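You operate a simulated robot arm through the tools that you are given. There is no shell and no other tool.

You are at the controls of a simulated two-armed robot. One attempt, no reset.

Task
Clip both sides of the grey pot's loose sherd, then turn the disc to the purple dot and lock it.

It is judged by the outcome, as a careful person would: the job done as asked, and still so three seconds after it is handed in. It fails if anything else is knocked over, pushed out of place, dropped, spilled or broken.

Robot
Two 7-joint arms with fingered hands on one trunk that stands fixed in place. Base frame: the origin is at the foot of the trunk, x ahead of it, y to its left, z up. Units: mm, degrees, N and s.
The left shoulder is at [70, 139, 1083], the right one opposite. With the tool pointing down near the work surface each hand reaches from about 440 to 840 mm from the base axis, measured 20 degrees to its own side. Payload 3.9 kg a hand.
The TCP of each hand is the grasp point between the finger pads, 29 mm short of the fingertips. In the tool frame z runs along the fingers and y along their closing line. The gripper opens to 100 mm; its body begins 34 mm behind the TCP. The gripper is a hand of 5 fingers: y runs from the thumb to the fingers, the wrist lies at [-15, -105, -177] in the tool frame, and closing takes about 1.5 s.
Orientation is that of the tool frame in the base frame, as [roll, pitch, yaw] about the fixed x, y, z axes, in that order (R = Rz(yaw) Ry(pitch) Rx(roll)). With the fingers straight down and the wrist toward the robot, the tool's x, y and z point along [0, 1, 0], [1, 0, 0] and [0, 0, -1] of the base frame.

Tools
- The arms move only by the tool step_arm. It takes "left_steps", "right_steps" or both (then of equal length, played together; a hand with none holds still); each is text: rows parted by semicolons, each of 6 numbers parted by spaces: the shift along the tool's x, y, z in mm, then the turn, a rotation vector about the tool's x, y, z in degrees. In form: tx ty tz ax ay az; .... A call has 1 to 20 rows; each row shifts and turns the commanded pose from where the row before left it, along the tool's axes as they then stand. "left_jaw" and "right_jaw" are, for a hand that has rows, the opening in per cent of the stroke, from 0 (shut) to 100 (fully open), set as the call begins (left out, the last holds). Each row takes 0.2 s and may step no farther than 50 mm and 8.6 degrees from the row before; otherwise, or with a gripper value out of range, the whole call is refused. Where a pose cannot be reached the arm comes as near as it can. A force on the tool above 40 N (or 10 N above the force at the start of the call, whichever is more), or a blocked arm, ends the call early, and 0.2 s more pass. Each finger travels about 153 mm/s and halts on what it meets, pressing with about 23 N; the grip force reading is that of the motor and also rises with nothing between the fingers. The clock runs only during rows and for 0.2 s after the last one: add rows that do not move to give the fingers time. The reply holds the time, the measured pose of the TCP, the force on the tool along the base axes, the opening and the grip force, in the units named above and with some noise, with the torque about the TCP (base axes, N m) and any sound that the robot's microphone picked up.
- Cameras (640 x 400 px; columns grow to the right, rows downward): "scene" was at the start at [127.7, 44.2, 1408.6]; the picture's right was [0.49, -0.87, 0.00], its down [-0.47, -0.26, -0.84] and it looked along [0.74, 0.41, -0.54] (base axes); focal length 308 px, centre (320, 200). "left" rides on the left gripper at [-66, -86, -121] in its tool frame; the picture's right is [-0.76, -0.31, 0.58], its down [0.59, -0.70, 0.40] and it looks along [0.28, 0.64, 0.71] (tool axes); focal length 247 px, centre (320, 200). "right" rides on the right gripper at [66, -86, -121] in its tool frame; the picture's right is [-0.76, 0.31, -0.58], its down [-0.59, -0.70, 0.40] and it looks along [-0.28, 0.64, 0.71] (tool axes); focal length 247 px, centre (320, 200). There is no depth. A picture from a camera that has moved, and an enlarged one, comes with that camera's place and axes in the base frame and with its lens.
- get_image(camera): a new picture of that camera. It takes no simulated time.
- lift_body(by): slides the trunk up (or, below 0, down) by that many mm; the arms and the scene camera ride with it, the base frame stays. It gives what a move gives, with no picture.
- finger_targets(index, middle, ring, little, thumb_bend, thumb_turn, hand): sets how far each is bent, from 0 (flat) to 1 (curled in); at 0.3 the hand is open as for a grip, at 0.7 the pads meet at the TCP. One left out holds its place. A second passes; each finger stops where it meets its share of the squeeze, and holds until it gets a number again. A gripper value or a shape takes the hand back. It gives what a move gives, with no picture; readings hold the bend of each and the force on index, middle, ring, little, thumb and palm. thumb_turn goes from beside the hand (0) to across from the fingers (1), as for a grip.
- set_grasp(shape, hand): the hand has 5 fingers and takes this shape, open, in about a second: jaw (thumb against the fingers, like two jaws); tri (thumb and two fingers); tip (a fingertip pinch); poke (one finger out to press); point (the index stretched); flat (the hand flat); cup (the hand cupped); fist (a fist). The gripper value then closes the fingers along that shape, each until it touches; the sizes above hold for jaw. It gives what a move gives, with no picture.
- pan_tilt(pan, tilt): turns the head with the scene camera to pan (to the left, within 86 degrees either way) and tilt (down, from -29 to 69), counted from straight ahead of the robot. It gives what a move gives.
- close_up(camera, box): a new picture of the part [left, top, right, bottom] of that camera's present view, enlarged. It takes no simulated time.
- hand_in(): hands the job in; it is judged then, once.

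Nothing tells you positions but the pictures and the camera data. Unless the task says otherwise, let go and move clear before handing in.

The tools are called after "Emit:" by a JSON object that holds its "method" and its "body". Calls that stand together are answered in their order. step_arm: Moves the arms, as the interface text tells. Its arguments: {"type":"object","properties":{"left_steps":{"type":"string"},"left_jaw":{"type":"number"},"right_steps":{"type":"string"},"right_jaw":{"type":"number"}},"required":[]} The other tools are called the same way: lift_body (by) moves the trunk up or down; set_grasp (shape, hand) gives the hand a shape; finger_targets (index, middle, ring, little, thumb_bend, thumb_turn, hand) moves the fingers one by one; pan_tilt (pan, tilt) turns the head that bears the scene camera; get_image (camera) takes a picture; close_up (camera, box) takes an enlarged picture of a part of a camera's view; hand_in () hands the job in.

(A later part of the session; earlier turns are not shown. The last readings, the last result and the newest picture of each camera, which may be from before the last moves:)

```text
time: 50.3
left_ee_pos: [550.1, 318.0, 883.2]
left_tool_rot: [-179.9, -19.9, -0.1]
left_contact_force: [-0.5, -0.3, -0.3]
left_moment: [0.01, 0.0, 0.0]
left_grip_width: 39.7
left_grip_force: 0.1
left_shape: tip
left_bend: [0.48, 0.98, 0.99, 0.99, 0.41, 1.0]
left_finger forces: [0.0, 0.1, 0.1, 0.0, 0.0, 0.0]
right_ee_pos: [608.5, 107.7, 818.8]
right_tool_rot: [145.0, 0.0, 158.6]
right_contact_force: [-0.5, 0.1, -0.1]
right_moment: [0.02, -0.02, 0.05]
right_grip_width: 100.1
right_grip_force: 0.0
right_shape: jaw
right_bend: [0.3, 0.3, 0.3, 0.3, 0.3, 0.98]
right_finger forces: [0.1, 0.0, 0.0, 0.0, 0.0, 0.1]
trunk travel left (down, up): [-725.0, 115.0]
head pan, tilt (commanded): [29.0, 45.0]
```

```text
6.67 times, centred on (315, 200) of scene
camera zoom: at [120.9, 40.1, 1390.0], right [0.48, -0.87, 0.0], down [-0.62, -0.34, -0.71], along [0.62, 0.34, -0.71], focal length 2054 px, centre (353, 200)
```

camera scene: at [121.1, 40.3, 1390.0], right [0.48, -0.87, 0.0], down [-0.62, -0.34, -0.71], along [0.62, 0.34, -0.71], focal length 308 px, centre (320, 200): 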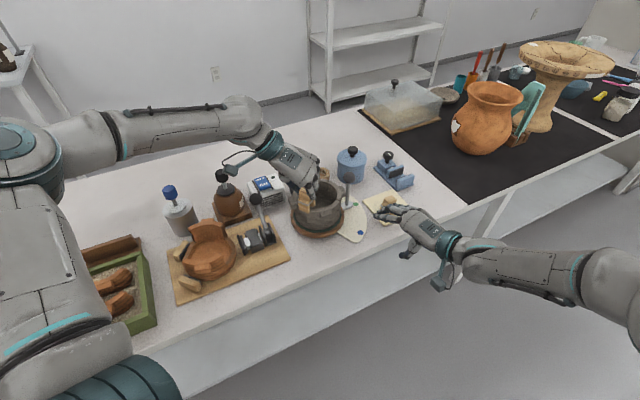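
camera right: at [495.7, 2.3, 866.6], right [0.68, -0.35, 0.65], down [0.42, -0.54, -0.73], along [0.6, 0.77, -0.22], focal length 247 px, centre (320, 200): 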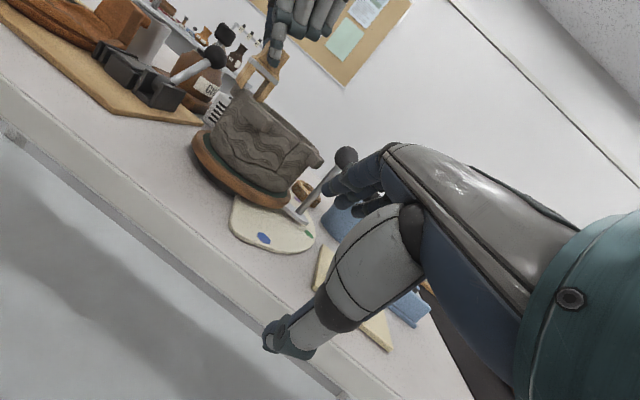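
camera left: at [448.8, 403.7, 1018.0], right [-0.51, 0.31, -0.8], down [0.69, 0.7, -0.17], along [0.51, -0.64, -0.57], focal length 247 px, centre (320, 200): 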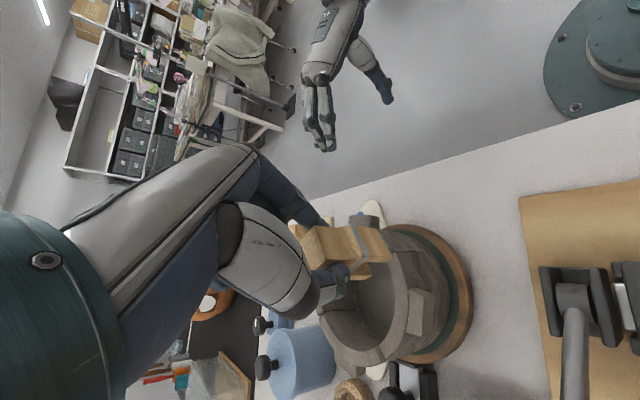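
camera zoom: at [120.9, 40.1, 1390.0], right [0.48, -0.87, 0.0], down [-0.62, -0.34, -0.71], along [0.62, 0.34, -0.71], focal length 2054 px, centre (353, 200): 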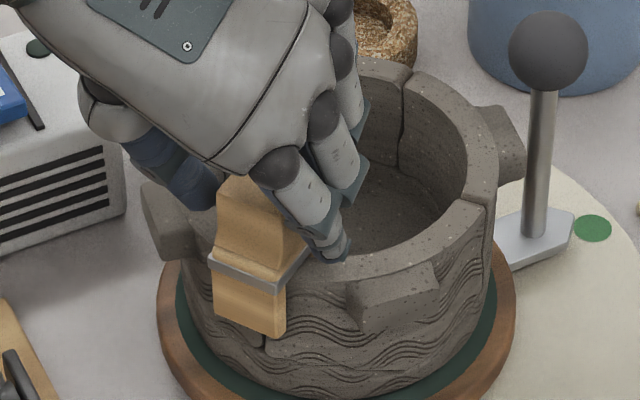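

The clip stands on the rim by itself. I'll withdraw straight up and check.

Emit:
{"method": "step_arm", "body": {"left_steps": "3.42 0 -9.4 0 0 0; 6.84 0 -18.8 0 0 0; 6.84 0 -18.8 0 0 0; 13.68 0 -37.6 0 0 0; 0 0 0 0 0 0"}}

Emit:
{"method": "close_up", "body": {"camera": "right", "box": [215, 40, 325, 150]}}

Emit:
{"method": "close_up", "body": {"camera": "scene", "box": [275, 165, 365, 245]}}

Emit:
{"method": "get_image", "body": {"camera": "left"}}

```text
time: 51.5
left_ee_pos: [551.5, 315.9, 974.7]
left_tool_rot: [179.9, -20.0, 0.1]
left_contact_force: [-0.8, 0.3, 0.1]
left_moment: [0.01, 0.04, -0.01]
left_grip_width: 39.8
left_grip_force: 0.1
left_shape: tip
left_bend: [0.48, 0.98, 0.99, 0.99, 0.41, 1.0]
left_finger forces: [0.0, 0.1, 0.0, 0.1, 0.0, 0.0]
right_ee_pos: [607.9, 108.0, 817.7]
right_tool_rot: [145.0, 0.1, 158.5]
right_contact_force: [0.8, -0.3, 0.0]
right_moment: [-0.04, -0.02, 0.0]
right_grip_width: 100.0
right_grip_force: 0.1
right_shape: jaw
right_bend: [0.3, 0.3, 0.3, 0.3, 0.3, 0.98]
right_finger forces: [0.0, 0.1, 0.0, 0.1, 0.1, 0.1]
trunk travel left (down, up): [-725.0, 115.0]
head pan, tilt (commanded): [29.0, 45.0]
```

```text
3.64 times, centred on (270, 95) of right
camera zoom: at [495.9, 2.6, 866.4], right [0.68, -0.35, 0.65], down [0.42, -0.54, -0.73], along [0.6, 0.77, -0.22], focal length 898 px, centre (502, 582)
```

zoom: 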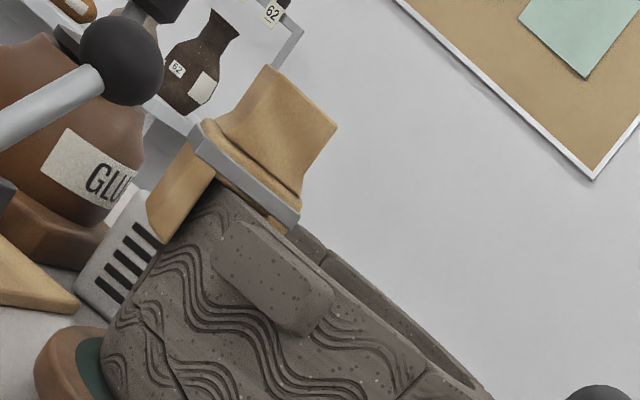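

```text
5.00 times, centred on (320, 205) of scene
camera zoom: at [121.6, 40.7, 1390.0], right [0.48, -0.87, 0.0], down [-0.62, -0.34, -0.71], along [0.62, 0.34, -0.71], focal length 1541 px, centre (320, 175)
```

zoom: 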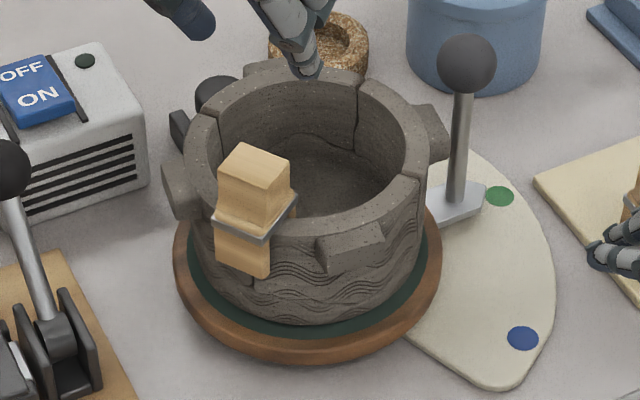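

```text
taken
camera left: at [449.8, 401.6, 1064.3], right [-0.51, 0.31, -0.8], down [0.69, 0.7, -0.17], along [0.51, -0.64, -0.57], focal length 247 px, centre (320, 200)
```

left: 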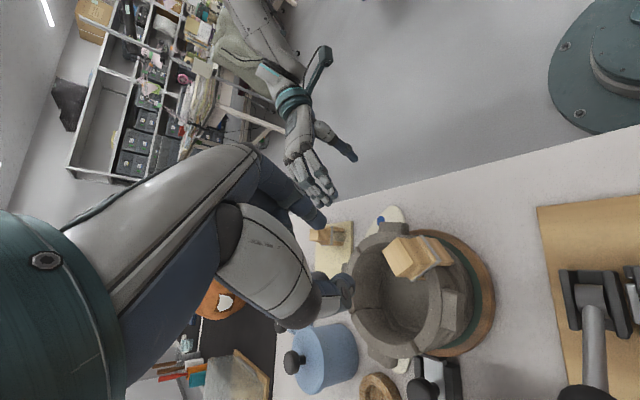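

Clip 1 is on seam D and stays. For the second clip at seam C I'll first test, empty-handed and high up, whether the left hand can hold an upright pose at yaw ~98° there.

Emit:
{"method": "step_arm", "body": {"left_steps": "0 0 0 0 -6.67 0; 0 0 0 0 -6.67 0; 0 0 0 0 -6.66 0; 0 0 0 0 0 -8.17; 0 0 0 0 0 -8.17; 0 0 0 0 0 -8.17; 0 0 0 0 0 -8.17; 0 0 0 0 0 -8.17; 0 0 0 0 0 -8.17; 0 0 0 0 0 -8.17; 0 0 0 0 0 -8.17; 0 0 0 0 0 -8.17; 0 0 0 0 0 -8.17; 0 0 0 0 0 -8.17; 0 0 0 0 0 -8.17; 0 0 0 0 0 0; 0 0 0 0 0 0"}}

```text
time: 55.1
left_ee_pos: [551.7, 318.2, 973.9]
left_tool_rot: [179.9, 0.0, 98.1]
left_contact_force: [0.4, 0.5, -0.9]
left_moment: [0.0, -0.01, -0.01]
left_grip_width: 40.1
left_grip_force: 0.0
left_shape: tip
left_bend: [0.48, 0.98, 0.99, 0.99, 0.41, 1.0]
left_finger forces: [0.0, 0.1, 0.0, 0.0, 0.1, 0.1]
right_ee_pos: [608.0, 106.9, 817.1]
right_tool_rot: [145.0, 0.0, 158.7]
right_contact_force: [-0.3, 0.3, -0.2]
right_moment: [0.01, -0.01, -0.01]
right_grip_width: 100.2
right_grip_force: 0.1
right_shape: jaw
right_bend: [0.3, 0.3, 0.3, 0.3, 0.3, 0.98]
right_finger forces: [0.1, 0.0, 0.1, 0.1, 0.0, 0.0]
trunk travel left (down, up): [-725.0, 115.0]
head pan, tilt (commanded): [29.0, 45.0]
```

Emit:
{"method": "step_arm", "body": {"left_steps": "-32.1 30.4 17 0 0 0; -32.1 30.4 17 0 0 0; 0 0 0 0 0 0; 0 0 0 0 0 0"}}

Emit:
{"method": "get_image", "body": {"camera": "scene"}}

Emit:
{"method": "get_image", "body": {"camera": "right"}}

```text
time: 56.1
left_ee_pos: [620.2, 260.9, 937.7]
left_tool_rot: [-180.0, 0.0, 98.1]
left_contact_force: [-0.2, -0.2, 0.4]
left_moment: [0.0, 0.03, -0.02]
left_grip_width: 40.1
left_grip_force: 0.1
left_shape: tip
left_bend: [0.48, 0.98, 0.99, 0.99, 0.41, 1.0]
left_finger forces: [0.0, 0.1, 0.0, 0.1, 0.1, 0.1]
right_ee_pos: [609.2, 106.2, 816.7]
right_tool_rot: [145.0, 0.0, 158.6]
right_contact_force: [-0.8, -0.7, -0.8]
right_moment: [0.01, -0.02, 0.02]
right_grip_width: 99.8
right_grip_force: 0.0
right_shape: jaw
right_bend: [0.3, 0.3, 0.3, 0.3, 0.3, 0.98]
right_finger forces: [0.0, 0.0, 0.0, 0.0, 0.1, 0.0]
trunk travel left (down, up): [-725.0, 115.0]
head pan, tilt (commanded): [29.0, 45.0]
```

```text
taken
camera scene: at [121.8, 39.6, 1390.0], right [0.48, -0.87, 0.0], down [-0.62, -0.34, -0.71], along [0.62, 0.34, -0.71], focal length 308 px, centre (320, 200)
```

scene: 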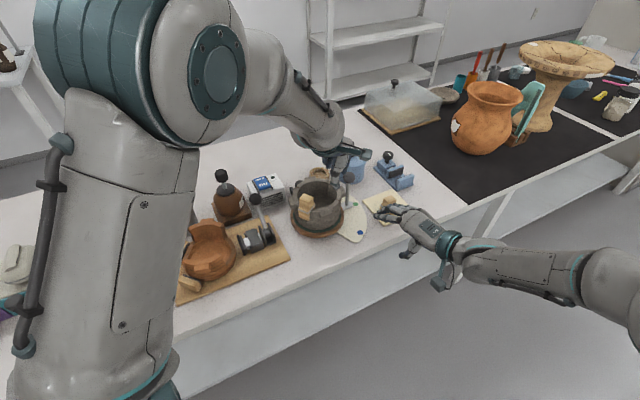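

```text
taken
camera right: at [496.1, 1.9, 866.3], right [0.68, -0.35, 0.65], down [0.42, -0.54, -0.73], along [0.6, 0.77, -0.22], focal length 247 px, centre (320, 200)
```

right: 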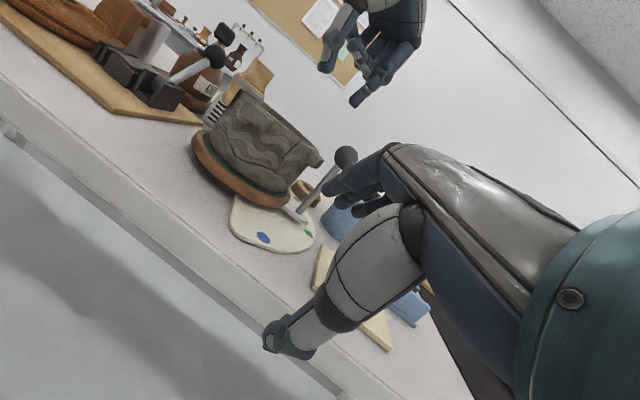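

The upright pose works there. Now I'll send the right hand back to its earlier spot (good cross-section view of seam C, and out of the way), and bring the left hand above the near clip.

Emit:
{"method": "step_arm", "body": {"right_steps": "0 0 0 0 -4.3 6.14; 0 0 0 0 -4.3 6.14; 0 0 0 0 -4.3 6.14; 0 0 0 0 -4.3 6.14; 0 0 0 0 -4.3 6.14; 0 0 0 0 -4.3 6.14; 14.7 -25.2 -14.4 0 0 0; 14.7 -25.2 -14.4 0 0 0; 14.7 -25.2 -14.4 0 0 0; 0 0 0 0 0 0", "left_steps": "0 0 -6 0 0 0; 0 0 -6 0 0 0; 0 0 0 0 0 7.26; 0 0 0 0 0 7.26; 0 0 0 0 0 7.26; 0 0 0 0 0 7.26; 0 0 0 0 0 7.26; 0 0 0 0 0 7.26; 0 0 0 0 0 0; 0 0 0 0 0 0"}}

```text
time: 58.3
left_ee_pos: [620.2, 263.1, 950.0]
left_tool_rot: [-180.0, 0.0, 54.6]
left_contact_force: [0.5, -0.2, -0.2]
left_moment: [-0.02, -0.03, 0.01]
left_grip_width: 40.0
left_grip_force: 0.1
left_shape: tip
left_bend: [0.48, 0.98, 0.99, 0.99, 0.41, 1.0]
left_finger forces: [0.1, 0.0, 0.0, 0.1, 0.0, 0.0]
right_ee_pos: [512.3, 106.7, 807.4]
right_tool_rot: [145.4, -0.5, 112.6]
right_contact_force: [0.7, -0.1, 0.0]
right_moment: [0.0, -0.04, 0.04]
right_grip_width: 99.9
right_grip_force: 0.1
right_shape: jaw
right_bend: [0.3, 0.3, 0.3, 0.3, 0.3, 0.98]
right_finger forces: [0.0, 0.1, 0.0, 0.0, 0.0, 0.0]
trunk travel left (down, up): [-725.0, 115.0]
head pan, tilt (commanded): [29.0, 45.0]
```

Emit:
{"method": "step_arm", "body": {"left_steps": "-7.8 36.2 0 0 0 0; -7.8 36.2 0 0 0 0; -7.8 36.2 0 0 0 0; -7.8 36.2 0 0 0 0; 0 0 35 0 0 0; 0 0 35 0 0 0; 0 0 0 0 0 0; 0 0 0 0 0 0", "left_jaw": 45}}

Emit:
{"method": "close_up", "body": {"camera": "left", "box": [290, 180, 440, 310]}}

Emit:
{"method": "get_image", "body": {"camera": "left"}}

Emit:
{"method": "get_image", "body": {"camera": "scene"}}

```text
time: 60.1
left_ee_pos: [720.8, 151.8, 881.4]
left_tool_rot: [180.0, 0.0, 54.4]
left_contact_force: [0.0, -0.4, 1.3]
left_moment: [-0.03, -0.04, 0.05]
left_grip_width: 44.7
left_grip_force: 0.0
left_shape: tip
left_bend: [0.46, 0.98, 0.99, 0.99, 0.4, 1.0]
left_finger forces: [0.1, 0.0, 0.0, 0.1, 0.0, 0.1]
right_ee_pos: [515.5, 107.6, 811.8]
right_tool_rot: [144.8, -0.8, 112.8]
right_contact_force: [0.4, 0.5, 0.3]
right_moment: [0.02, -0.02, 0.03]
right_grip_width: 100.1
right_grip_force: 0.0
right_shape: jaw
right_bend: [0.3, 0.3, 0.3, 0.3, 0.3, 0.98]
right_finger forces: [0.0, 0.0, 0.1, 0.0, 0.0, 0.0]
trunk travel left (down, up): [-725.0, 115.0]
head pan, tilt (commanded): [29.0, 45.0]
```

```text
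3.08 times, centred on (365, 245) of left
camera zoom: at [613.3, 148.6, 1001.4], right [-0.69, -0.44, -0.58], down [-0.23, 0.89, -0.4], along [0.69, -0.14, -0.71], focal length 760 px, centre (182, 62)
```

zoom: 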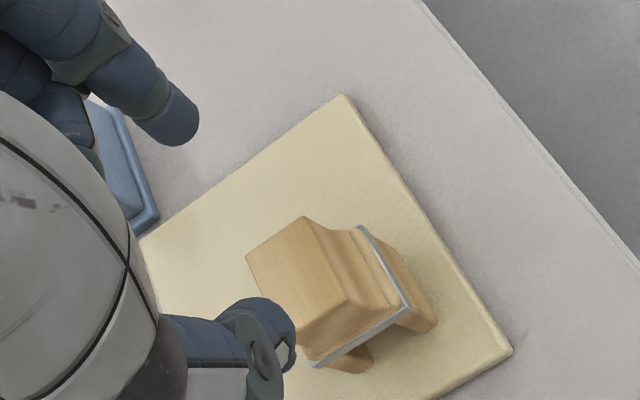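

```text
taken
camera left: at [613.3, 148.6, 1001.4], right [-0.69, -0.44, -0.58], down [-0.23, 0.89, -0.4], along [0.69, -0.14, -0.71], focal length 247 px, centre (320, 200)
```

left: 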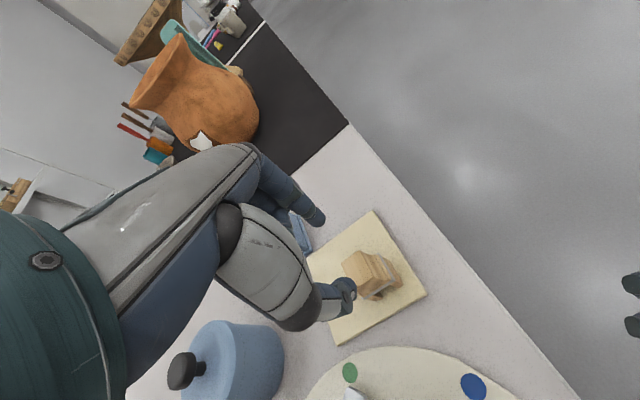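

```text
taken
camera scene: at [121.3, 40.2, 1390.0], right [0.48, -0.87, 0.0], down [-0.62, -0.34, -0.71], along [0.62, 0.34, -0.71], focal length 308 px, centre (320, 200)
```

scene: 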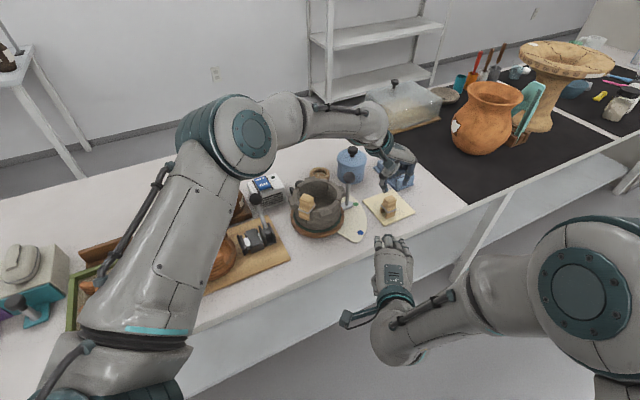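

The near clip is under the hand, 3 mm toward the thumb side. I'll centre and descend, then grip.

Emit:
{"method": "step_arm", "body": {"left_steps": "1 -2.5 0 0 0 0; 0 0 22 0 0 0; 0 0 22 0 0 0; 0 0 21 0 0 0; 0 0 0 0 0 0"}}

Emit:
{"method": "close_up", "body": {"camera": "left", "box": [270, 170, 440, 310]}}

Emit:
{"method": "close_up", "body": {"camera": "scene", "box": [360, 160, 430, 230]}}

```text
time: 61.3
left_ee_pos: [718.4, 156.5, 815.0]
left_tool_rot: [-180.0, 0.0, 54.6]
left_contact_force: [-0.2, 0.1, 0.5]
left_moment: [0.0, -0.02, 0.02]
left_grip_width: 44.6
left_grip_force: 0.0
left_shape: tip
left_bend: [0.46, 0.98, 0.99, 0.99, 0.4, 1.0]
left_finger forces: [0.1, 0.0, 0.0, 0.1, 0.0, 0.0]
right_ee_pos: [514.7, 107.8, 813.3]
right_tool_rot: [144.7, -0.7, 112.8]
right_contact_force: [0.0, 0.1, -0.6]
right_moment: [-0.03, -0.01, 0.01]
right_grip_width: 100.1
right_grip_force: 0.0
right_shape: jaw
right_bend: [0.3, 0.3, 0.3, 0.3, 0.3, 0.98]
right_finger forces: [0.1, 0.1, 0.0, 0.1, 0.0, 0.1]
trunk travel left (down, up): [-725.0, 115.0]
head pan, tilt (commanded): [29.0, 45.0]
```

```text
2.86 times, centred on (355, 240) of left
camera zoom: at [611.2, 152.5, 935.4], right [-0.69, -0.44, -0.58], down [-0.23, 0.89, -0.4], along [0.69, -0.14, -0.71], focal length 706 px, centre (220, 86)
```

zoom: 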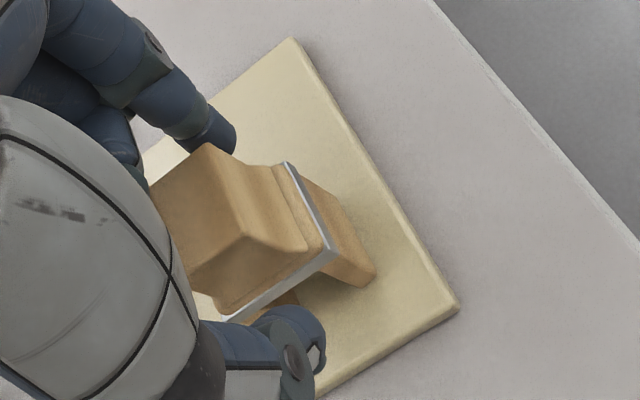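

```text
5.71 times, centred on (395, 195) of scene
camera zoom: at [120.6, 40.0, 1390.1], right [0.48, -0.87, 0.0], down [-0.62, -0.34, -0.71], along [0.62, 0.34, -0.71], focal length 1761 px, centre (-109, 229)
```

zoom: 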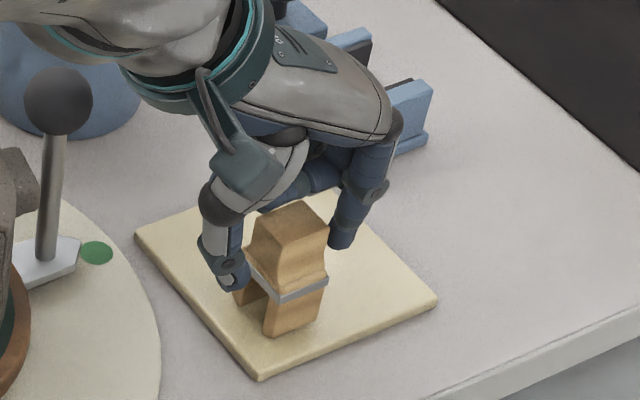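

Emit:
{"method": "step_arm", "body": {"left_steps": "0 0 0 0 0 0; 0 0 0 0 0 0; 0 0 0 0 0 0; 0 0 0 0 0 0; 0 0 0 0 0 0; 0 0 0 0 0 0; 0 0 0 0 0 0; 0 0 0 0 0 0", "left_jaw": 0}}

Emit:
{"method": "step_arm", "body": {"left_steps": "0 0 -10 0 0 0; 0 0 -10 0 0 0; 0 0 -25 0 0 0; 0 0 -35 0 0 0; 0 0 -40 0 0 0; 0 0 0 0 0 0"}}

Emit:
{"method": "close_up", "body": {"camera": "left", "box": [270, 170, 440, 310]}}

Emit:
{"method": "close_up", "body": {"camera": "scene", "box": [350, 120, 430, 220]}}

```text
time: 63.1
left_ee_pos: [718.3, 155.0, 816.1]
left_tool_rot: [-179.9, 0.0, 54.5]
left_contact_force: [0.4, 0.4, 0.3]
left_moment: [-0.01, 0.05, -0.03]
left_grip_width: 22.7
left_grip_force: 23.0
left_shape: tip
left_bend: [0.61, 1.0, 1.0, 1.0, 0.49, 1.0]
left_finger forces: [21.2, 0.0, 0.0, 0.1, 21.0, 0.1]
right_ee_pos: [514.7, 109.1, 813.9]
right_tool_rot: [144.8, -0.7, 112.7]
right_contact_force: [0.3, -0.4, -0.7]
right_moment: [0.01, 0.02, 0.04]
right_grip_width: 100.2
right_grip_force: 0.0
right_shape: jaw
right_bend: [0.3, 0.3, 0.3, 0.3, 0.3, 0.98]
right_finger forces: [0.0, 0.1, 0.1, 0.0, 0.0, 0.1]
trunk travel left (down, up): [-725.0, 115.0]
head pan, tilt (commanded): [29.0, 45.0]
```

```text
time: 64.5
left_ee_pos: [717.3, 157.8, 936.4]
left_tool_rot: [179.9, 0.0, 54.5]
left_contact_force: [1.1, 0.0, -0.7]
left_moment: [-0.01, -0.02, 0.0]
left_grip_width: 23.0
left_grip_force: 23.2
left_shape: tip
left_bend: [0.61, 1.0, 1.0, 1.0, 0.49, 1.0]
left_finger forces: [21.3, 0.0, 0.0, 0.1, 21.0, 0.1]
right_ee_pos: [514.9, 108.0, 813.4]
right_tool_rot: [144.7, -0.7, 112.7]
right_contact_force: [-0.1, 0.2, 0.1]
right_moment: [0.03, -0.03, -0.03]
right_grip_width: 99.9
right_grip_force: 0.1
right_shape: jaw
right_bend: [0.3, 0.3, 0.3, 0.3, 0.3, 0.98]
right_finger forces: [0.1, 0.0, 0.0, 0.1, 0.0, 0.0]
trunk travel left (down, up): [-725.0, 115.0]
head pan, tilt (commanded): [29.0, 45.0]
```

```text
2.86 times, centred on (355, 240) of left
camera zoom: at [610.9, 152.8, 1056.7], right [-0.69, -0.44, -0.58], down [-0.23, 0.89, -0.4], along [0.69, -0.14, -0.71], focal length 706 px, centre (220, 86)
```

zoom: 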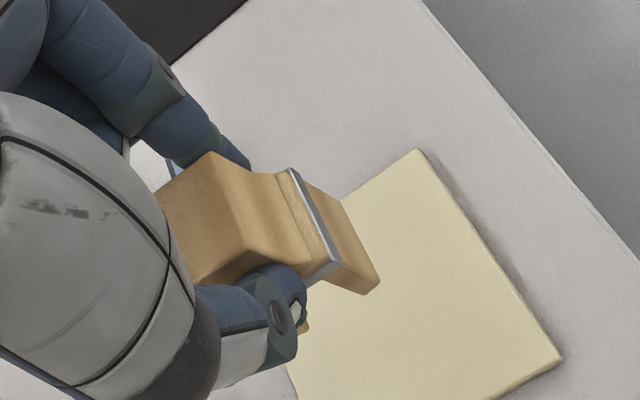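

```text
4.00 times, centred on (390, 170) of scene
camera zoom: at [121.7, 40.4, 1389.9], right [0.48, -0.87, 0.0], down [-0.62, -0.34, -0.71], along [0.62, 0.34, -0.71], focal length 1232 px, centre (40, 320)
```

zoom: 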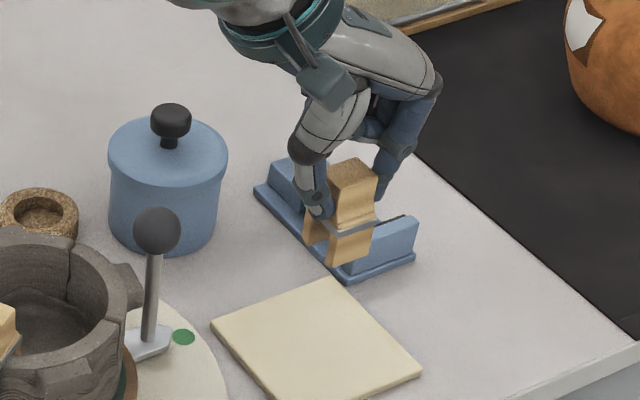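

Clip 2 is held and vertical. I'll raise it over the handle's height, turn to yaw 97.5°, and bring it above seam C.

Emit:
{"method": "step_arm", "body": {"left_steps": "0 0 -35 0 0 0; 0 0 0 0 0 -7.17; 0 0 0 0 0 -7.17; 0 0 0 0 0 -7.17; 0 0 0 0 0 -7.17; 0 0 0 0 0 -7.17; 0 0 0 0 0 -7.17; 37.4 -27.6 0 0 0 0; 37.4 -27.6 0 0 0 0; 37.4 -27.6 0 0 0 0; 0 0 20 0 0 0; 0 0 20 0 0 0; 0 0 0 0 0 0; 0 0 0 0 0 0"}}

Emit:
{"method": "close_up", "body": {"camera": "right", "box": [200, 0, 340, 130]}}

Emit:
{"method": "close_up", "body": {"camera": "left", "box": [290, 180, 470, 360]}}

Emit:
{"method": "get_image", "body": {"camera": "scene"}}

```text
time: 67.5
left_ee_pos: [622.3, 257.6, 932.4]
left_tool_rot: [-180.0, 0.0, 97.5]
left_contact_force: [-0.7, -0.3, -0.2]
left_moment: [0.01, -0.02, -0.02]
left_grip_width: 22.7
left_grip_force: 23.0
left_shape: tip
left_bend: [0.61, 1.0, 1.0, 1.0, 0.49, 1.0]
left_finger forces: [21.2, 0.1, 0.0, 0.0, 21.0, 0.0]
right_ee_pos: [515.0, 107.4, 813.1]
right_tool_rot: [144.7, -0.7, 112.6]
right_contact_force: [-0.1, 0.6, -1.0]
right_moment: [0.0, 0.01, 0.02]
right_grip_width: 99.9
right_grip_force: 0.0
right_shape: jaw
right_bend: [0.3, 0.3, 0.3, 0.3, 0.3, 0.98]
right_finger forces: [0.0, 0.0, 0.0, 0.0, 0.0, 0.1]
trunk travel left (down, up): [-725.0, 115.0]
head pan, tilt (commanded): [29.0, 45.0]
```

```text
3.08 times, centred on (270, 65) of right
camera zoom: at [360.9, 114.3, 862.3], right [0.22, -0.74, 0.64], down [-0.1, -0.67, -0.74], along [0.97, 0.1, -0.22], focal length 760 px, centre (474, 615)
```

zoom: 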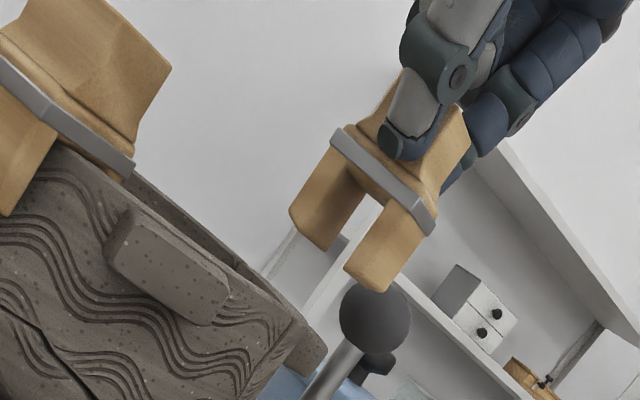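

```text
2.22 times, centred on (380, 270) of left
camera zoom: at [547.4, 180.7, 1052.4], right [-0.21, -0.79, -0.58], down [-0.77, 0.49, -0.4], along [0.6, 0.37, -0.71], focal length 549 px, centre (187, 44)
```

zoom: 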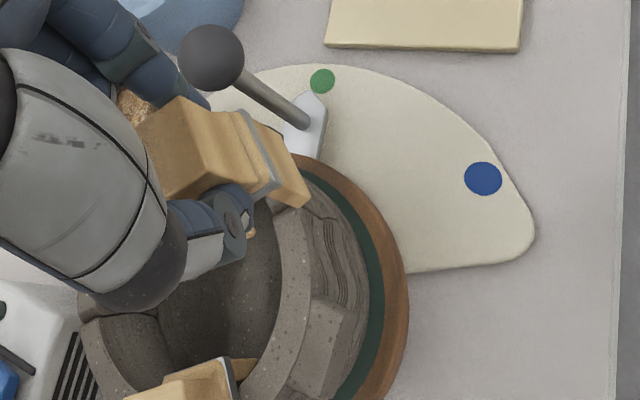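

```text
taken
camera scene: at [121.4, 40.0, 1390.0], right [0.48, -0.87, 0.0], down [-0.62, -0.34, -0.71], along [0.62, 0.34, -0.71], focal length 308 px, centre (320, 200)
```

scene: 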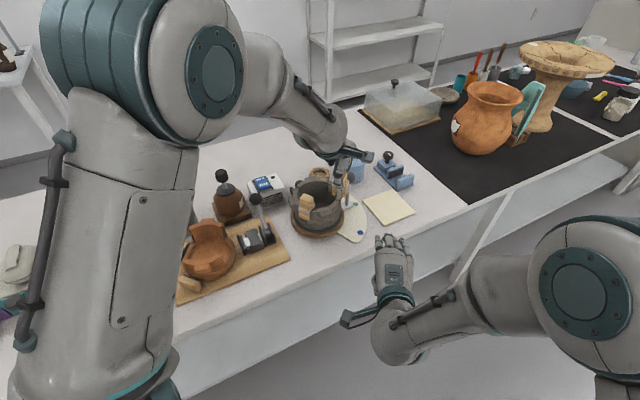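

Emit:
{"method": "step_arm", "body": {"left_steps": "0 0 10 0 0 0; 0 0 10 0 0 0; 0 0 0 0 0 0"}}

Emit:
{"method": "close_up", "body": {"camera": "right", "box": [240, 50, 310, 120]}}

Emit:
{"method": "close_up", "body": {"camera": "left", "box": [320, 200, 430, 300]}}

Emit:
{"method": "close_up", "body": {"camera": "scene", "box": [290, 150, 370, 240]}}

```text
time: 68.3
left_ee_pos: [621.6, 255.7, 910.3]
left_tool_rot: [180.0, 0.0, 97.6]
left_contact_force: [-0.2, -0.1, -0.4]
left_moment: [0.0, -0.03, -0.01]
left_grip_width: 22.8
left_grip_force: 23.1
left_shape: tip
left_bend: [0.61, 1.0, 1.0, 1.0, 0.49, 1.0]
left_finger forces: [21.2, 0.0, 0.0, 0.1, 20.9, 0.0]
right_ee_pos: [514.9, 107.9, 813.9]
right_tool_rot: [144.7, -0.8, 112.8]
right_contact_force: [-0.2, -0.3, 0.0]
right_moment: [-0.02, 0.02, -0.02]
right_grip_width: 99.8
right_grip_force: 0.0
right_shape: jaw
right_bend: [0.3, 0.3, 0.3, 0.3, 0.3, 0.98]
right_finger forces: [0.1, 0.0, 0.0, 0.0, 0.0, 0.1]
trunk travel left (down, up): [-725.0, 115.0]
head pan, tilt (commanded): [29.0, 45.0]
```

```text
5.71 times, centred on (275, 85) of right
camera zoom: at [360.5, 114.3, 862.5], right [0.22, -0.74, 0.64], down [-0.09, -0.67, -0.74], along [0.97, 0.1, -0.22], focal length 1411 px, centre (577, 857)
```

zoom: 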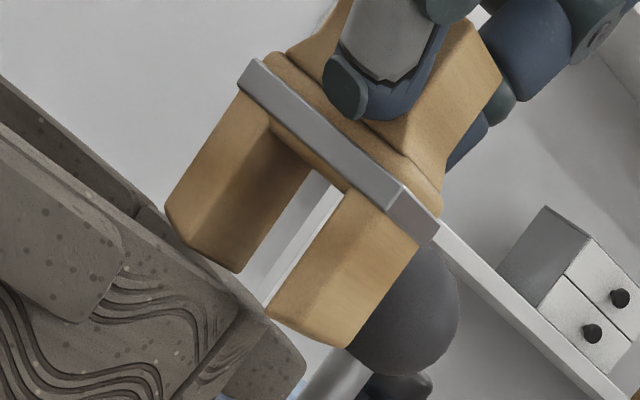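

```text
4.00 times, centred on (375, 250) of left
camera zoom: at [546.1, 179.9, 1031.1], right [-0.21, -0.79, -0.58], down [-0.77, 0.49, -0.4], along [0.6, 0.37, -0.71], focal length 988 px, centre (100, 0)
```

zoom: 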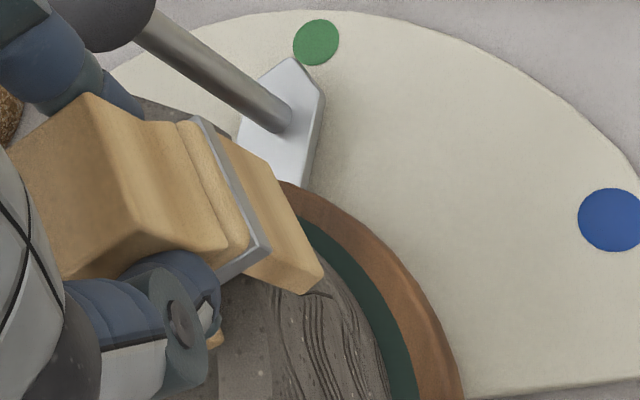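

```text
4.44 times, centred on (330, 195) of scene
camera zoom: at [120.7, 40.1, 1390.1], right [0.48, -0.87, 0.0], down [-0.62, -0.34, -0.71], along [0.62, 0.34, -0.71], focal length 1369 px, centre (276, 222)
```

zoom: 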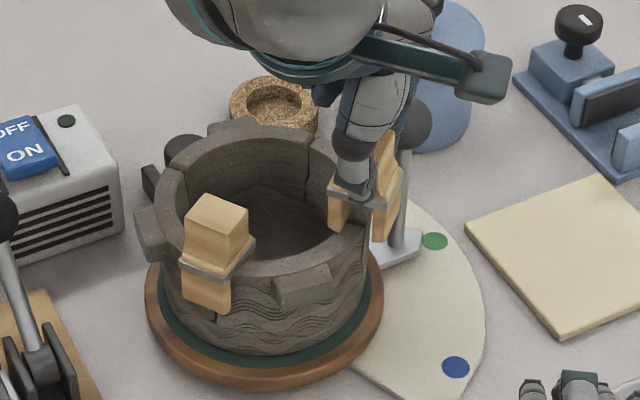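

The right view shows the clip ~5 mm too far outward at seam C. I'll shift it inward 5 mm and look again before descending.

Emit:
{"method": "step_arm", "body": {"left_steps": "5 0 0 0 0 0; 0 0 0 0 0 0; 0 0 0 0 0 0"}}

Emit:
{"method": "close_up", "body": {"camera": "right", "box": [240, 50, 310, 120]}}

Emit:
{"method": "close_up", "body": {"camera": "scene", "box": [330, 170, 370, 210]}}

Emit:
{"method": "close_up", "body": {"camera": "left", "box": [350, 230, 420, 300]}}

```text
time: 69.1
left_ee_pos: [620.8, 260.0, 911.9]
left_tool_rot: [-180.0, 0.0, 97.5]
left_contact_force: [0.7, -0.4, 1.0]
left_moment: [0.03, -0.02, 0.01]
left_grip_width: 22.8
left_grip_force: 22.9
left_shape: tip
left_bend: [0.61, 1.0, 1.0, 1.0, 0.49, 1.0]
left_finger forces: [21.2, 0.0, 0.0, 0.0, 21.0, 0.1]
right_ee_pos: [516.1, 107.6, 812.5]
right_tool_rot: [144.8, -0.8, 112.7]
right_contact_force: [0.5, -0.8, 0.4]
right_moment: [0.02, 0.01, -0.01]
right_grip_width: 100.1
right_grip_force: 0.0
right_shape: jaw
right_bend: [0.3, 0.3, 0.3, 0.3, 0.3, 0.98]
right_finger forces: [0.0, 0.1, 0.0, 0.1, 0.1, 0.1]
trunk travel left (down, up): [-725.0, 115.0]
head pan, tilt (commanded): [29.0, 45.0]
```

```text
5.71 times, centred on (275, 85) of right
camera zoom: at [360.6, 114.5, 862.4], right [0.22, -0.74, 0.64], down [-0.09, -0.67, -0.74], along [0.97, 0.1, -0.22], focal length 1411 px, centre (577, 857)
```

zoom: 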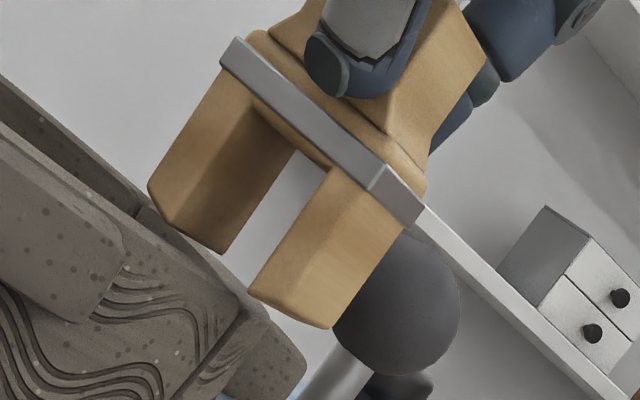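

```text
10.00 times, centred on (350, 190) of scene
camera zoom: at [121.0, 40.3, 1390.0], right [0.48, -0.87, 0.0], down [-0.62, -0.34, -0.71], along [0.62, 0.34, -0.71], focal length 3081 px, centre (20, 300)
```

zoom: 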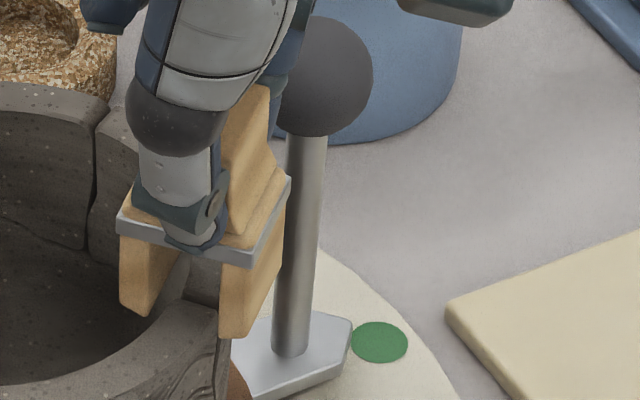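

```text
5.71 times, centred on (385, 265) of left
camera zoom: at [545.6, 184.7, 1031.8], right [-0.2, -0.79, -0.58], down [-0.77, 0.49, -0.4], along [0.6, 0.36, -0.71], focal length 1411 px, centre (-51, -171)
```

zoom: 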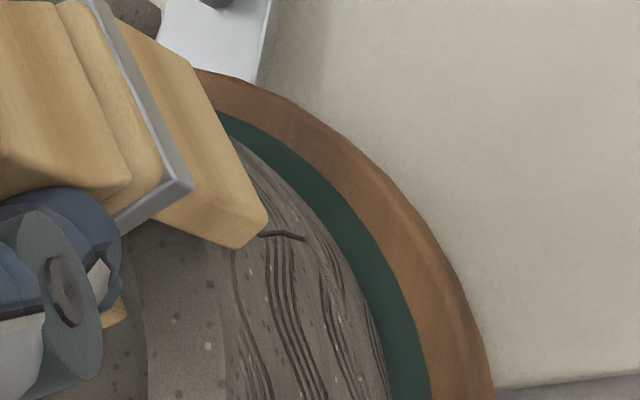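

Emit:
{"method": "step_arm", "body": {"left_steps": "1 0 0 0 0 0; 0 0 3 0 0 0; 0 0 3 0 0 0; 0 0 0 0 0 0"}}

Emit:
{"method": "close_up", "body": {"camera": "right", "box": [240, 50, 310, 120]}}

Emit:
{"method": "close_up", "body": {"camera": "scene", "box": [330, 170, 370, 210]}}

```text
time: 70.1
left_ee_pos: [619.8, 262.4, 904.7]
left_tool_rot: [179.9, 0.1, 97.5]
left_contact_force: [0.2, -0.5, 1.0]
left_moment: [-0.05, 0.03, 0.03]
left_grip_width: 22.7
left_grip_force: 23.2
left_shape: tip
left_bend: [0.61, 1.0, 1.0, 1.0, 0.49, 1.0]
left_finger forces: [21.1, 0.0, 0.0, 0.0, 21.0, 0.0]
right_ee_pos: [514.8, 105.8, 813.1]
right_tool_rot: [144.8, -0.7, 112.7]
right_contact_force: [-0.5, 0.3, -0.5]
right_moment: [0.01, -0.01, 0.01]
right_grip_width: 100.0
right_grip_force: 0.0
right_shape: jaw
right_bend: [0.3, 0.3, 0.3, 0.3, 0.3, 0.98]
right_finger forces: [0.0, 0.1, 0.0, 0.1, 0.1, 0.0]
trunk travel left (down, up): [-725.0, 115.0]
head pan, tilt (commanded): [29.0, 45.0]
```

```text
5.71 times, centred on (275, 85) of right
camera zoom: at [360.6, 114.4, 862.4], right [0.22, -0.74, 0.64], down [-0.09, -0.67, -0.74], along [0.97, 0.1, -0.22], focal length 1411 px, centre (577, 857)
```

zoom: 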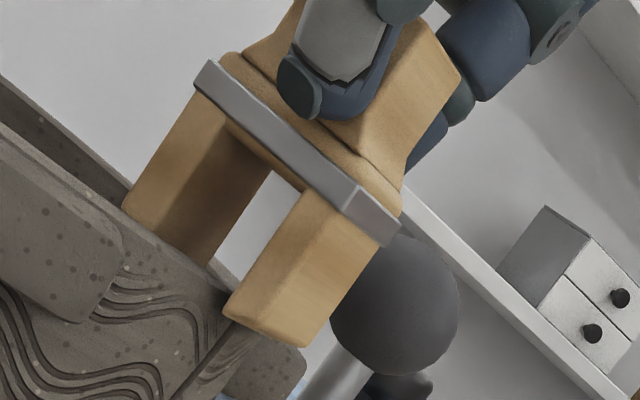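

```text
10.00 times, centred on (350, 190) of scene
camera zoom: at [120.9, 40.1, 1390.1], right [0.48, -0.87, 0.0], down [-0.62, -0.34, -0.71], along [0.62, 0.34, -0.71], focal length 3081 px, centre (20, 300)
```

zoom: 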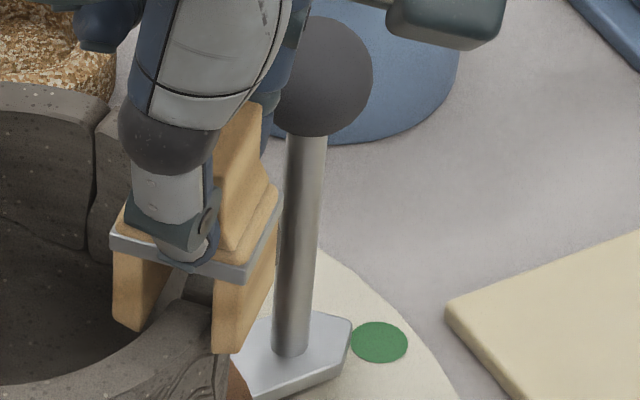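

The legs now straddle the wall at seam C. I continue down in small steps, watching force.

Emit:
{"method": "step_arm", "body": {"left_steps": "0 0 2 0 0 0; 0 0 2 0 0 0; 0 0 2 0 0 0; 0 0 0 0 0 0"}}

Emit:
{"method": "close_up", "body": {"camera": "right", "box": [240, 50, 310, 120]}}

Emit:
{"method": "close_up", "body": {"camera": "scene", "box": [330, 170, 370, 210]}}

```text
time: 71.1
left_ee_pos: [620.6, 264.1, 900.1]
left_tool_rot: [-180.0, 0.0, 97.5]
left_contact_force: [0.5, -1.0, 0.4]
left_moment: [0.0, -0.02, 0.01]
left_grip_width: 22.8
left_grip_force: 23.4
left_shape: tip
left_bend: [0.61, 1.0, 1.0, 1.0, 0.49, 1.0]
left_finger forces: [21.2, 0.0, 0.0, 0.0, 21.1, 0.1]
right_ee_pos: [515.4, 108.3, 813.0]
right_tool_rot: [144.9, -0.7, 112.8]
right_contact_force: [-0.2, 0.6, 0.3]
right_moment: [0.03, -0.03, -0.02]
right_grip_width: 99.8
right_grip_force: 0.1
right_shape: jaw
right_bend: [0.3, 0.3, 0.3, 0.3, 0.3, 0.98]
right_finger forces: [0.1, 0.0, 0.0, 0.0, 0.1, 0.0]
trunk travel left (down, up): [-725.0, 115.0]
head pan, tilt (commanded): [29.0, 45.0]
```

```text
5.71 times, centred on (275, 85) of right
camera zoom: at [360.6, 114.4, 862.4], right [0.22, -0.74, 0.64], down [-0.09, -0.67, -0.74], along [0.97, 0.1, -0.22], focal length 1411 px, centre (577, 857)
```

zoom: 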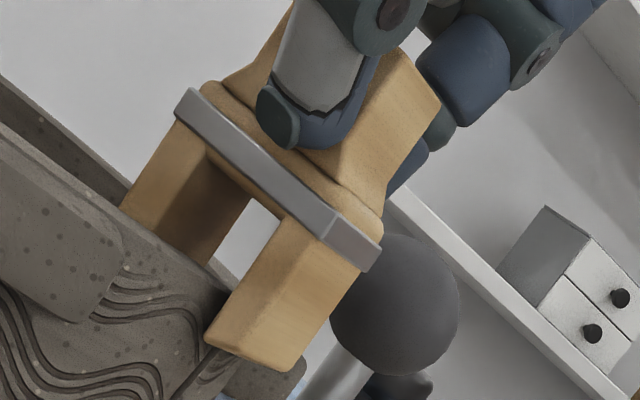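

```text
10.00 times, centred on (350, 190) of scene
camera zoom: at [120.9, 40.1, 1390.0], right [0.48, -0.87, 0.0], down [-0.62, -0.34, -0.71], along [0.62, 0.34, -0.71], focal length 3081 px, centre (20, 300)
```

zoom: 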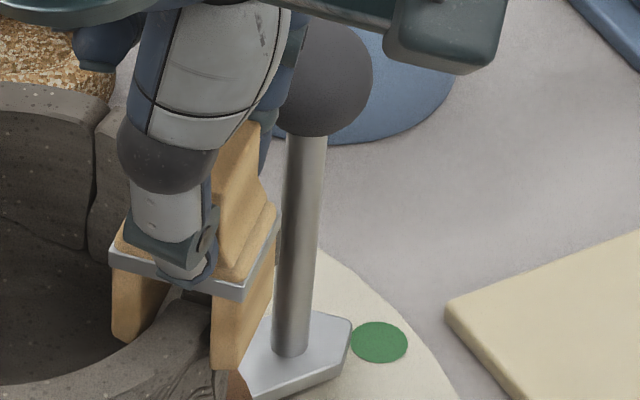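

Emit:
{"method": "step_arm", "body": {"left_steps": "0 0 2 0 0 0; 0 0 2 0 0 0; 0 0 2 0 0 0; 0 0 2 0 0 0; 0 0 2 0 0 0; 0 0 0 0 0 0"}}

Emit:
{"method": "close_up", "body": {"camera": "right", "box": [240, 50, 310, 120]}}

```text
time: 72.5
left_ee_pos: [620.2, 263.2, 890.3]
left_tool_rot: [-179.9, 0.0, 97.5]
left_contact_force: [0.3, -0.3, -0.4]
left_moment: [-0.03, 0.02, -0.03]
left_grip_width: 22.8
left_grip_force: 22.8
left_shape: tip
left_bend: [0.61, 1.0, 1.0, 1.0, 0.49, 1.0]
left_finger forces: [21.2, 0.0, 0.1, 0.0, 21.1, 0.0]
right_ee_pos: [515.5, 107.9, 813.9]
right_tool_rot: [144.9, -0.7, 112.7]
right_contact_force: [0.3, 0.2, 0.8]
right_moment: [-0.03, 0.01, 0.0]
right_grip_width: 100.2
right_grip_force: 0.2
right_shape: jaw
right_bend: [0.3, 0.3, 0.3, 0.3, 0.3, 0.98]
right_finger forces: [0.1, 0.0, 0.1, 0.0, 0.2, 0.0]
trunk travel left (down, up): [-725.0, 115.0]
head pan, tilt (commanded): [29.0, 45.0]
```

```text
5.71 times, centred on (275, 85) of right
camera zoom: at [360.6, 114.4, 862.4], right [0.22, -0.74, 0.64], down [-0.09, -0.67, -0.74], along [0.97, 0.1, -0.22], focal length 1411 px, centre (577, 857)
```

zoom: 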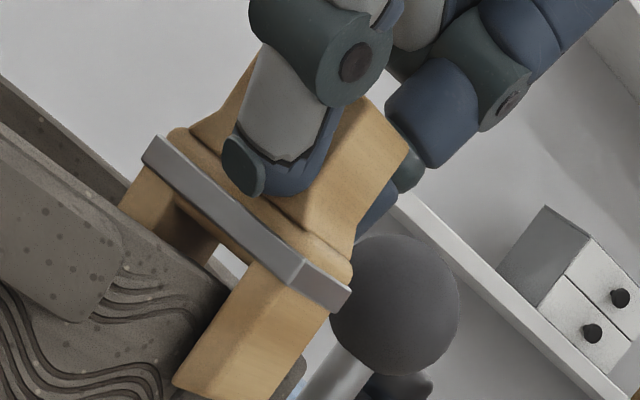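

Emit:
{"method": "step_arm", "body": {"left_steps": "0 0 1.5 0 0 0; 0 0 1.5 0 0 0; 0 0 1.5 0 0 0; 0 0 1 0 0 0; 0 0 0 0 0 0"}}

Emit:
{"method": "close_up", "body": {"camera": "right", "box": [240, 50, 310, 120]}}

```text
time: 73.7
left_ee_pos: [620.1, 262.7, 883.4]
left_tool_rot: [-180.0, -0.1, 97.6]
left_contact_force: [-0.5, -0.2, -0.3]
left_moment: [0.01, 0.0, -0.02]
left_grip_width: 22.7
left_grip_force: 23.4
left_shape: tip
left_bend: [0.61, 1.0, 1.0, 1.0, 0.49, 1.0]
left_finger forces: [21.3, 0.1, 0.0, 0.0, 21.0, 0.0]
right_ee_pos: [515.0, 107.5, 814.6]
right_tool_rot: [144.8, -0.8, 112.7]
right_contact_force: [0.2, 0.8, -0.5]
right_moment: [-0.01, 0.0, -0.02]
right_grip_width: 99.9
right_grip_force: 0.1
right_shape: jaw
right_bend: [0.3, 0.3, 0.3, 0.3, 0.3, 0.98]
right_finger forces: [0.1, 0.0, 0.0, 0.0, 0.0, 0.0]
trunk travel left (down, up): [-725.0, 115.0]
head pan, tilt (commanded): [29.0, 45.0]
```

```text
5.71 times, centred on (275, 85) of right
camera zoom: at [360.6, 114.4, 862.4], right [0.22, -0.74, 0.64], down [-0.09, -0.67, -0.74], along [0.97, 0.1, -0.22], focal length 1411 px, centre (577, 857)
```

zoom: 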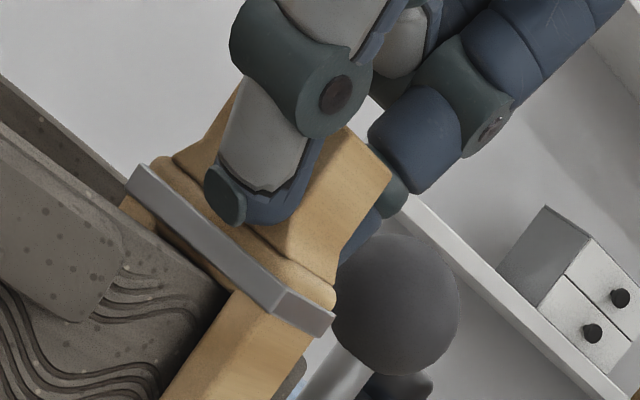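

Emit:
{"method": "step_arm", "body": {"left_steps": "0 0 1 0 0 0; 0 0 1 0 0 0; 0 0 0.7 0 0 0; 0 0 0 0 0 0"}}

Emit:
{"method": "close_up", "body": {"camera": "scene", "box": [320, 165, 370, 220]}}

```text
time: 74.7
left_ee_pos: [620.9, 261.7, 881.9]
left_tool_rot: [179.9, 0.0, 97.5]
left_contact_force: [1.7, -0.5, 3.7]
left_moment: [-0.04, 0.01, 0.02]
left_grip_width: 23.1
left_grip_force: 23.4
left_shape: tip
left_bend: [0.61, 1.0, 1.0, 1.0, 0.49, 1.0]
left_finger forces: [22.8, 0.1, 0.1, 0.1, 21.5, 0.0]
right_ee_pos: [515.1, 107.6, 813.8]
right_tool_rot: [144.7, -0.8, 112.7]
right_contact_force: [0.3, -0.9, -0.4]
right_moment: [0.02, -0.05, 0.04]
right_grip_width: 99.8
right_grip_force: 0.1
right_shape: jaw
right_bend: [0.3, 0.3, 0.3, 0.3, 0.3, 0.98]
right_finger forces: [0.1, 0.1, 0.0, 0.0, 0.1, 0.0]
trunk travel left (down, up): [-725.0, 115.0]
head pan, tilt (commanded): [29.0, 45.0]
```

```text
7.27 times, centred on (345, 192) of scene
camera zoom: at [120.4, 39.7, 1390.1], right [0.48, -0.87, 0.0], down [-0.62, -0.34, -0.71], along [0.62, 0.34, -0.71], focal length 2241 px, centre (138, 254)
```

zoom: 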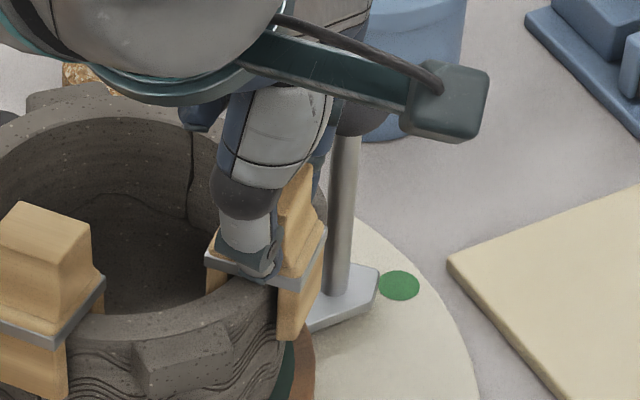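

Seated with light contact. One more millimetre of press, relieve, then open.

Emit:
{"method": "step_arm", "body": {"left_steps": "0 0 1 0 0 0; 0 0 0 0 0 0; 0 0 -1.8 0 0 0; 0 0 0 0 0 0"}}

Emit:
{"method": "step_arm", "body": {"left_steps": "0 0 0 0 0 0; 0 0 0 0 0 0; 0 0 0 0 0 0; 0 0 0 0 0 0; 0 0 0 0 0 0", "left_jaw": 38}}

Emit:
{"method": "close_up", "body": {"camera": "right", "box": [230, 40, 310, 120]}}

```text
time: 75.7
left_ee_pos: [619.2, 262.2, 881.6]
left_tool_rot: [-180.0, 0.0, 97.5]
left_contact_force: [0.7, 0.3, 2.3]
left_moment: [-0.03, 0.05, -0.03]
left_grip_width: 23.2
left_grip_force: 22.1
left_shape: tip
left_bend: [0.61, 1.0, 1.0, 1.0, 0.49, 1.0]
left_finger forces: [22.8, 0.0, 0.0, 0.0, 21.9, 0.0]
right_ee_pos: [515.5, 106.7, 813.4]
right_tool_rot: [144.8, -0.7, 112.6]
right_contact_force: [0.0, -0.2, 0.4]
right_moment: [0.04, 0.02, -0.01]
right_grip_width: 99.9
right_grip_force: 0.0
right_shape: jaw
right_bend: [0.3, 0.3, 0.3, 0.3, 0.3, 0.98]
right_finger forces: [0.0, 0.0, 0.0, 0.1, 0.1, 0.0]
trunk travel left (down, up): [-725.0, 115.0]
head pan, tilt (commanded): [29.0, 45.0]
```

```text
time: 76.9
left_ee_pos: [621.1, 263.0, 881.5]
left_tool_rot: [180.0, 0.0, 97.6]
left_contact_force: [-0.4, 0.2, -0.5]
left_moment: [0.01, -0.05, 0.03]
left_grip_width: 37.8
left_grip_force: 0.1
left_shape: tip
left_bend: [0.49, 0.98, 0.99, 0.99, 0.42, 1.0]
left_finger forces: [0.1, 0.0, 0.0, 0.1, 0.1, 0.0]
right_ee_pos: [515.0, 107.5, 812.8]
right_tool_rot: [144.9, -0.7, 112.8]
right_contact_force: [-1.1, 0.0, -0.5]
right_moment: [0.02, 0.02, 0.0]
right_grip_width: 100.0
right_grip_force: 0.0
right_shape: jaw
right_bend: [0.3, 0.3, 0.3, 0.3, 0.3, 0.98]
right_finger forces: [0.0, 0.0, 0.0, 0.0, 0.1, 0.1]
trunk travel left (down, up): [-725.0, 115.0]
head pan, tilt (commanded): [29.0, 45.0]
```

```text
5.00 times, centred on (270, 80) of right
camera zoom: at [360.6, 114.4, 862.4], right [0.22, -0.74, 0.64], down [-0.09, -0.67, -0.74], along [0.97, 0.1, -0.22], focal length 1235 px, centre (570, 800)
```

zoom: 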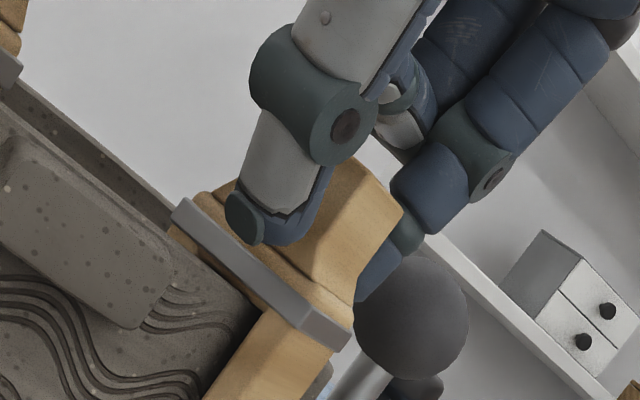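

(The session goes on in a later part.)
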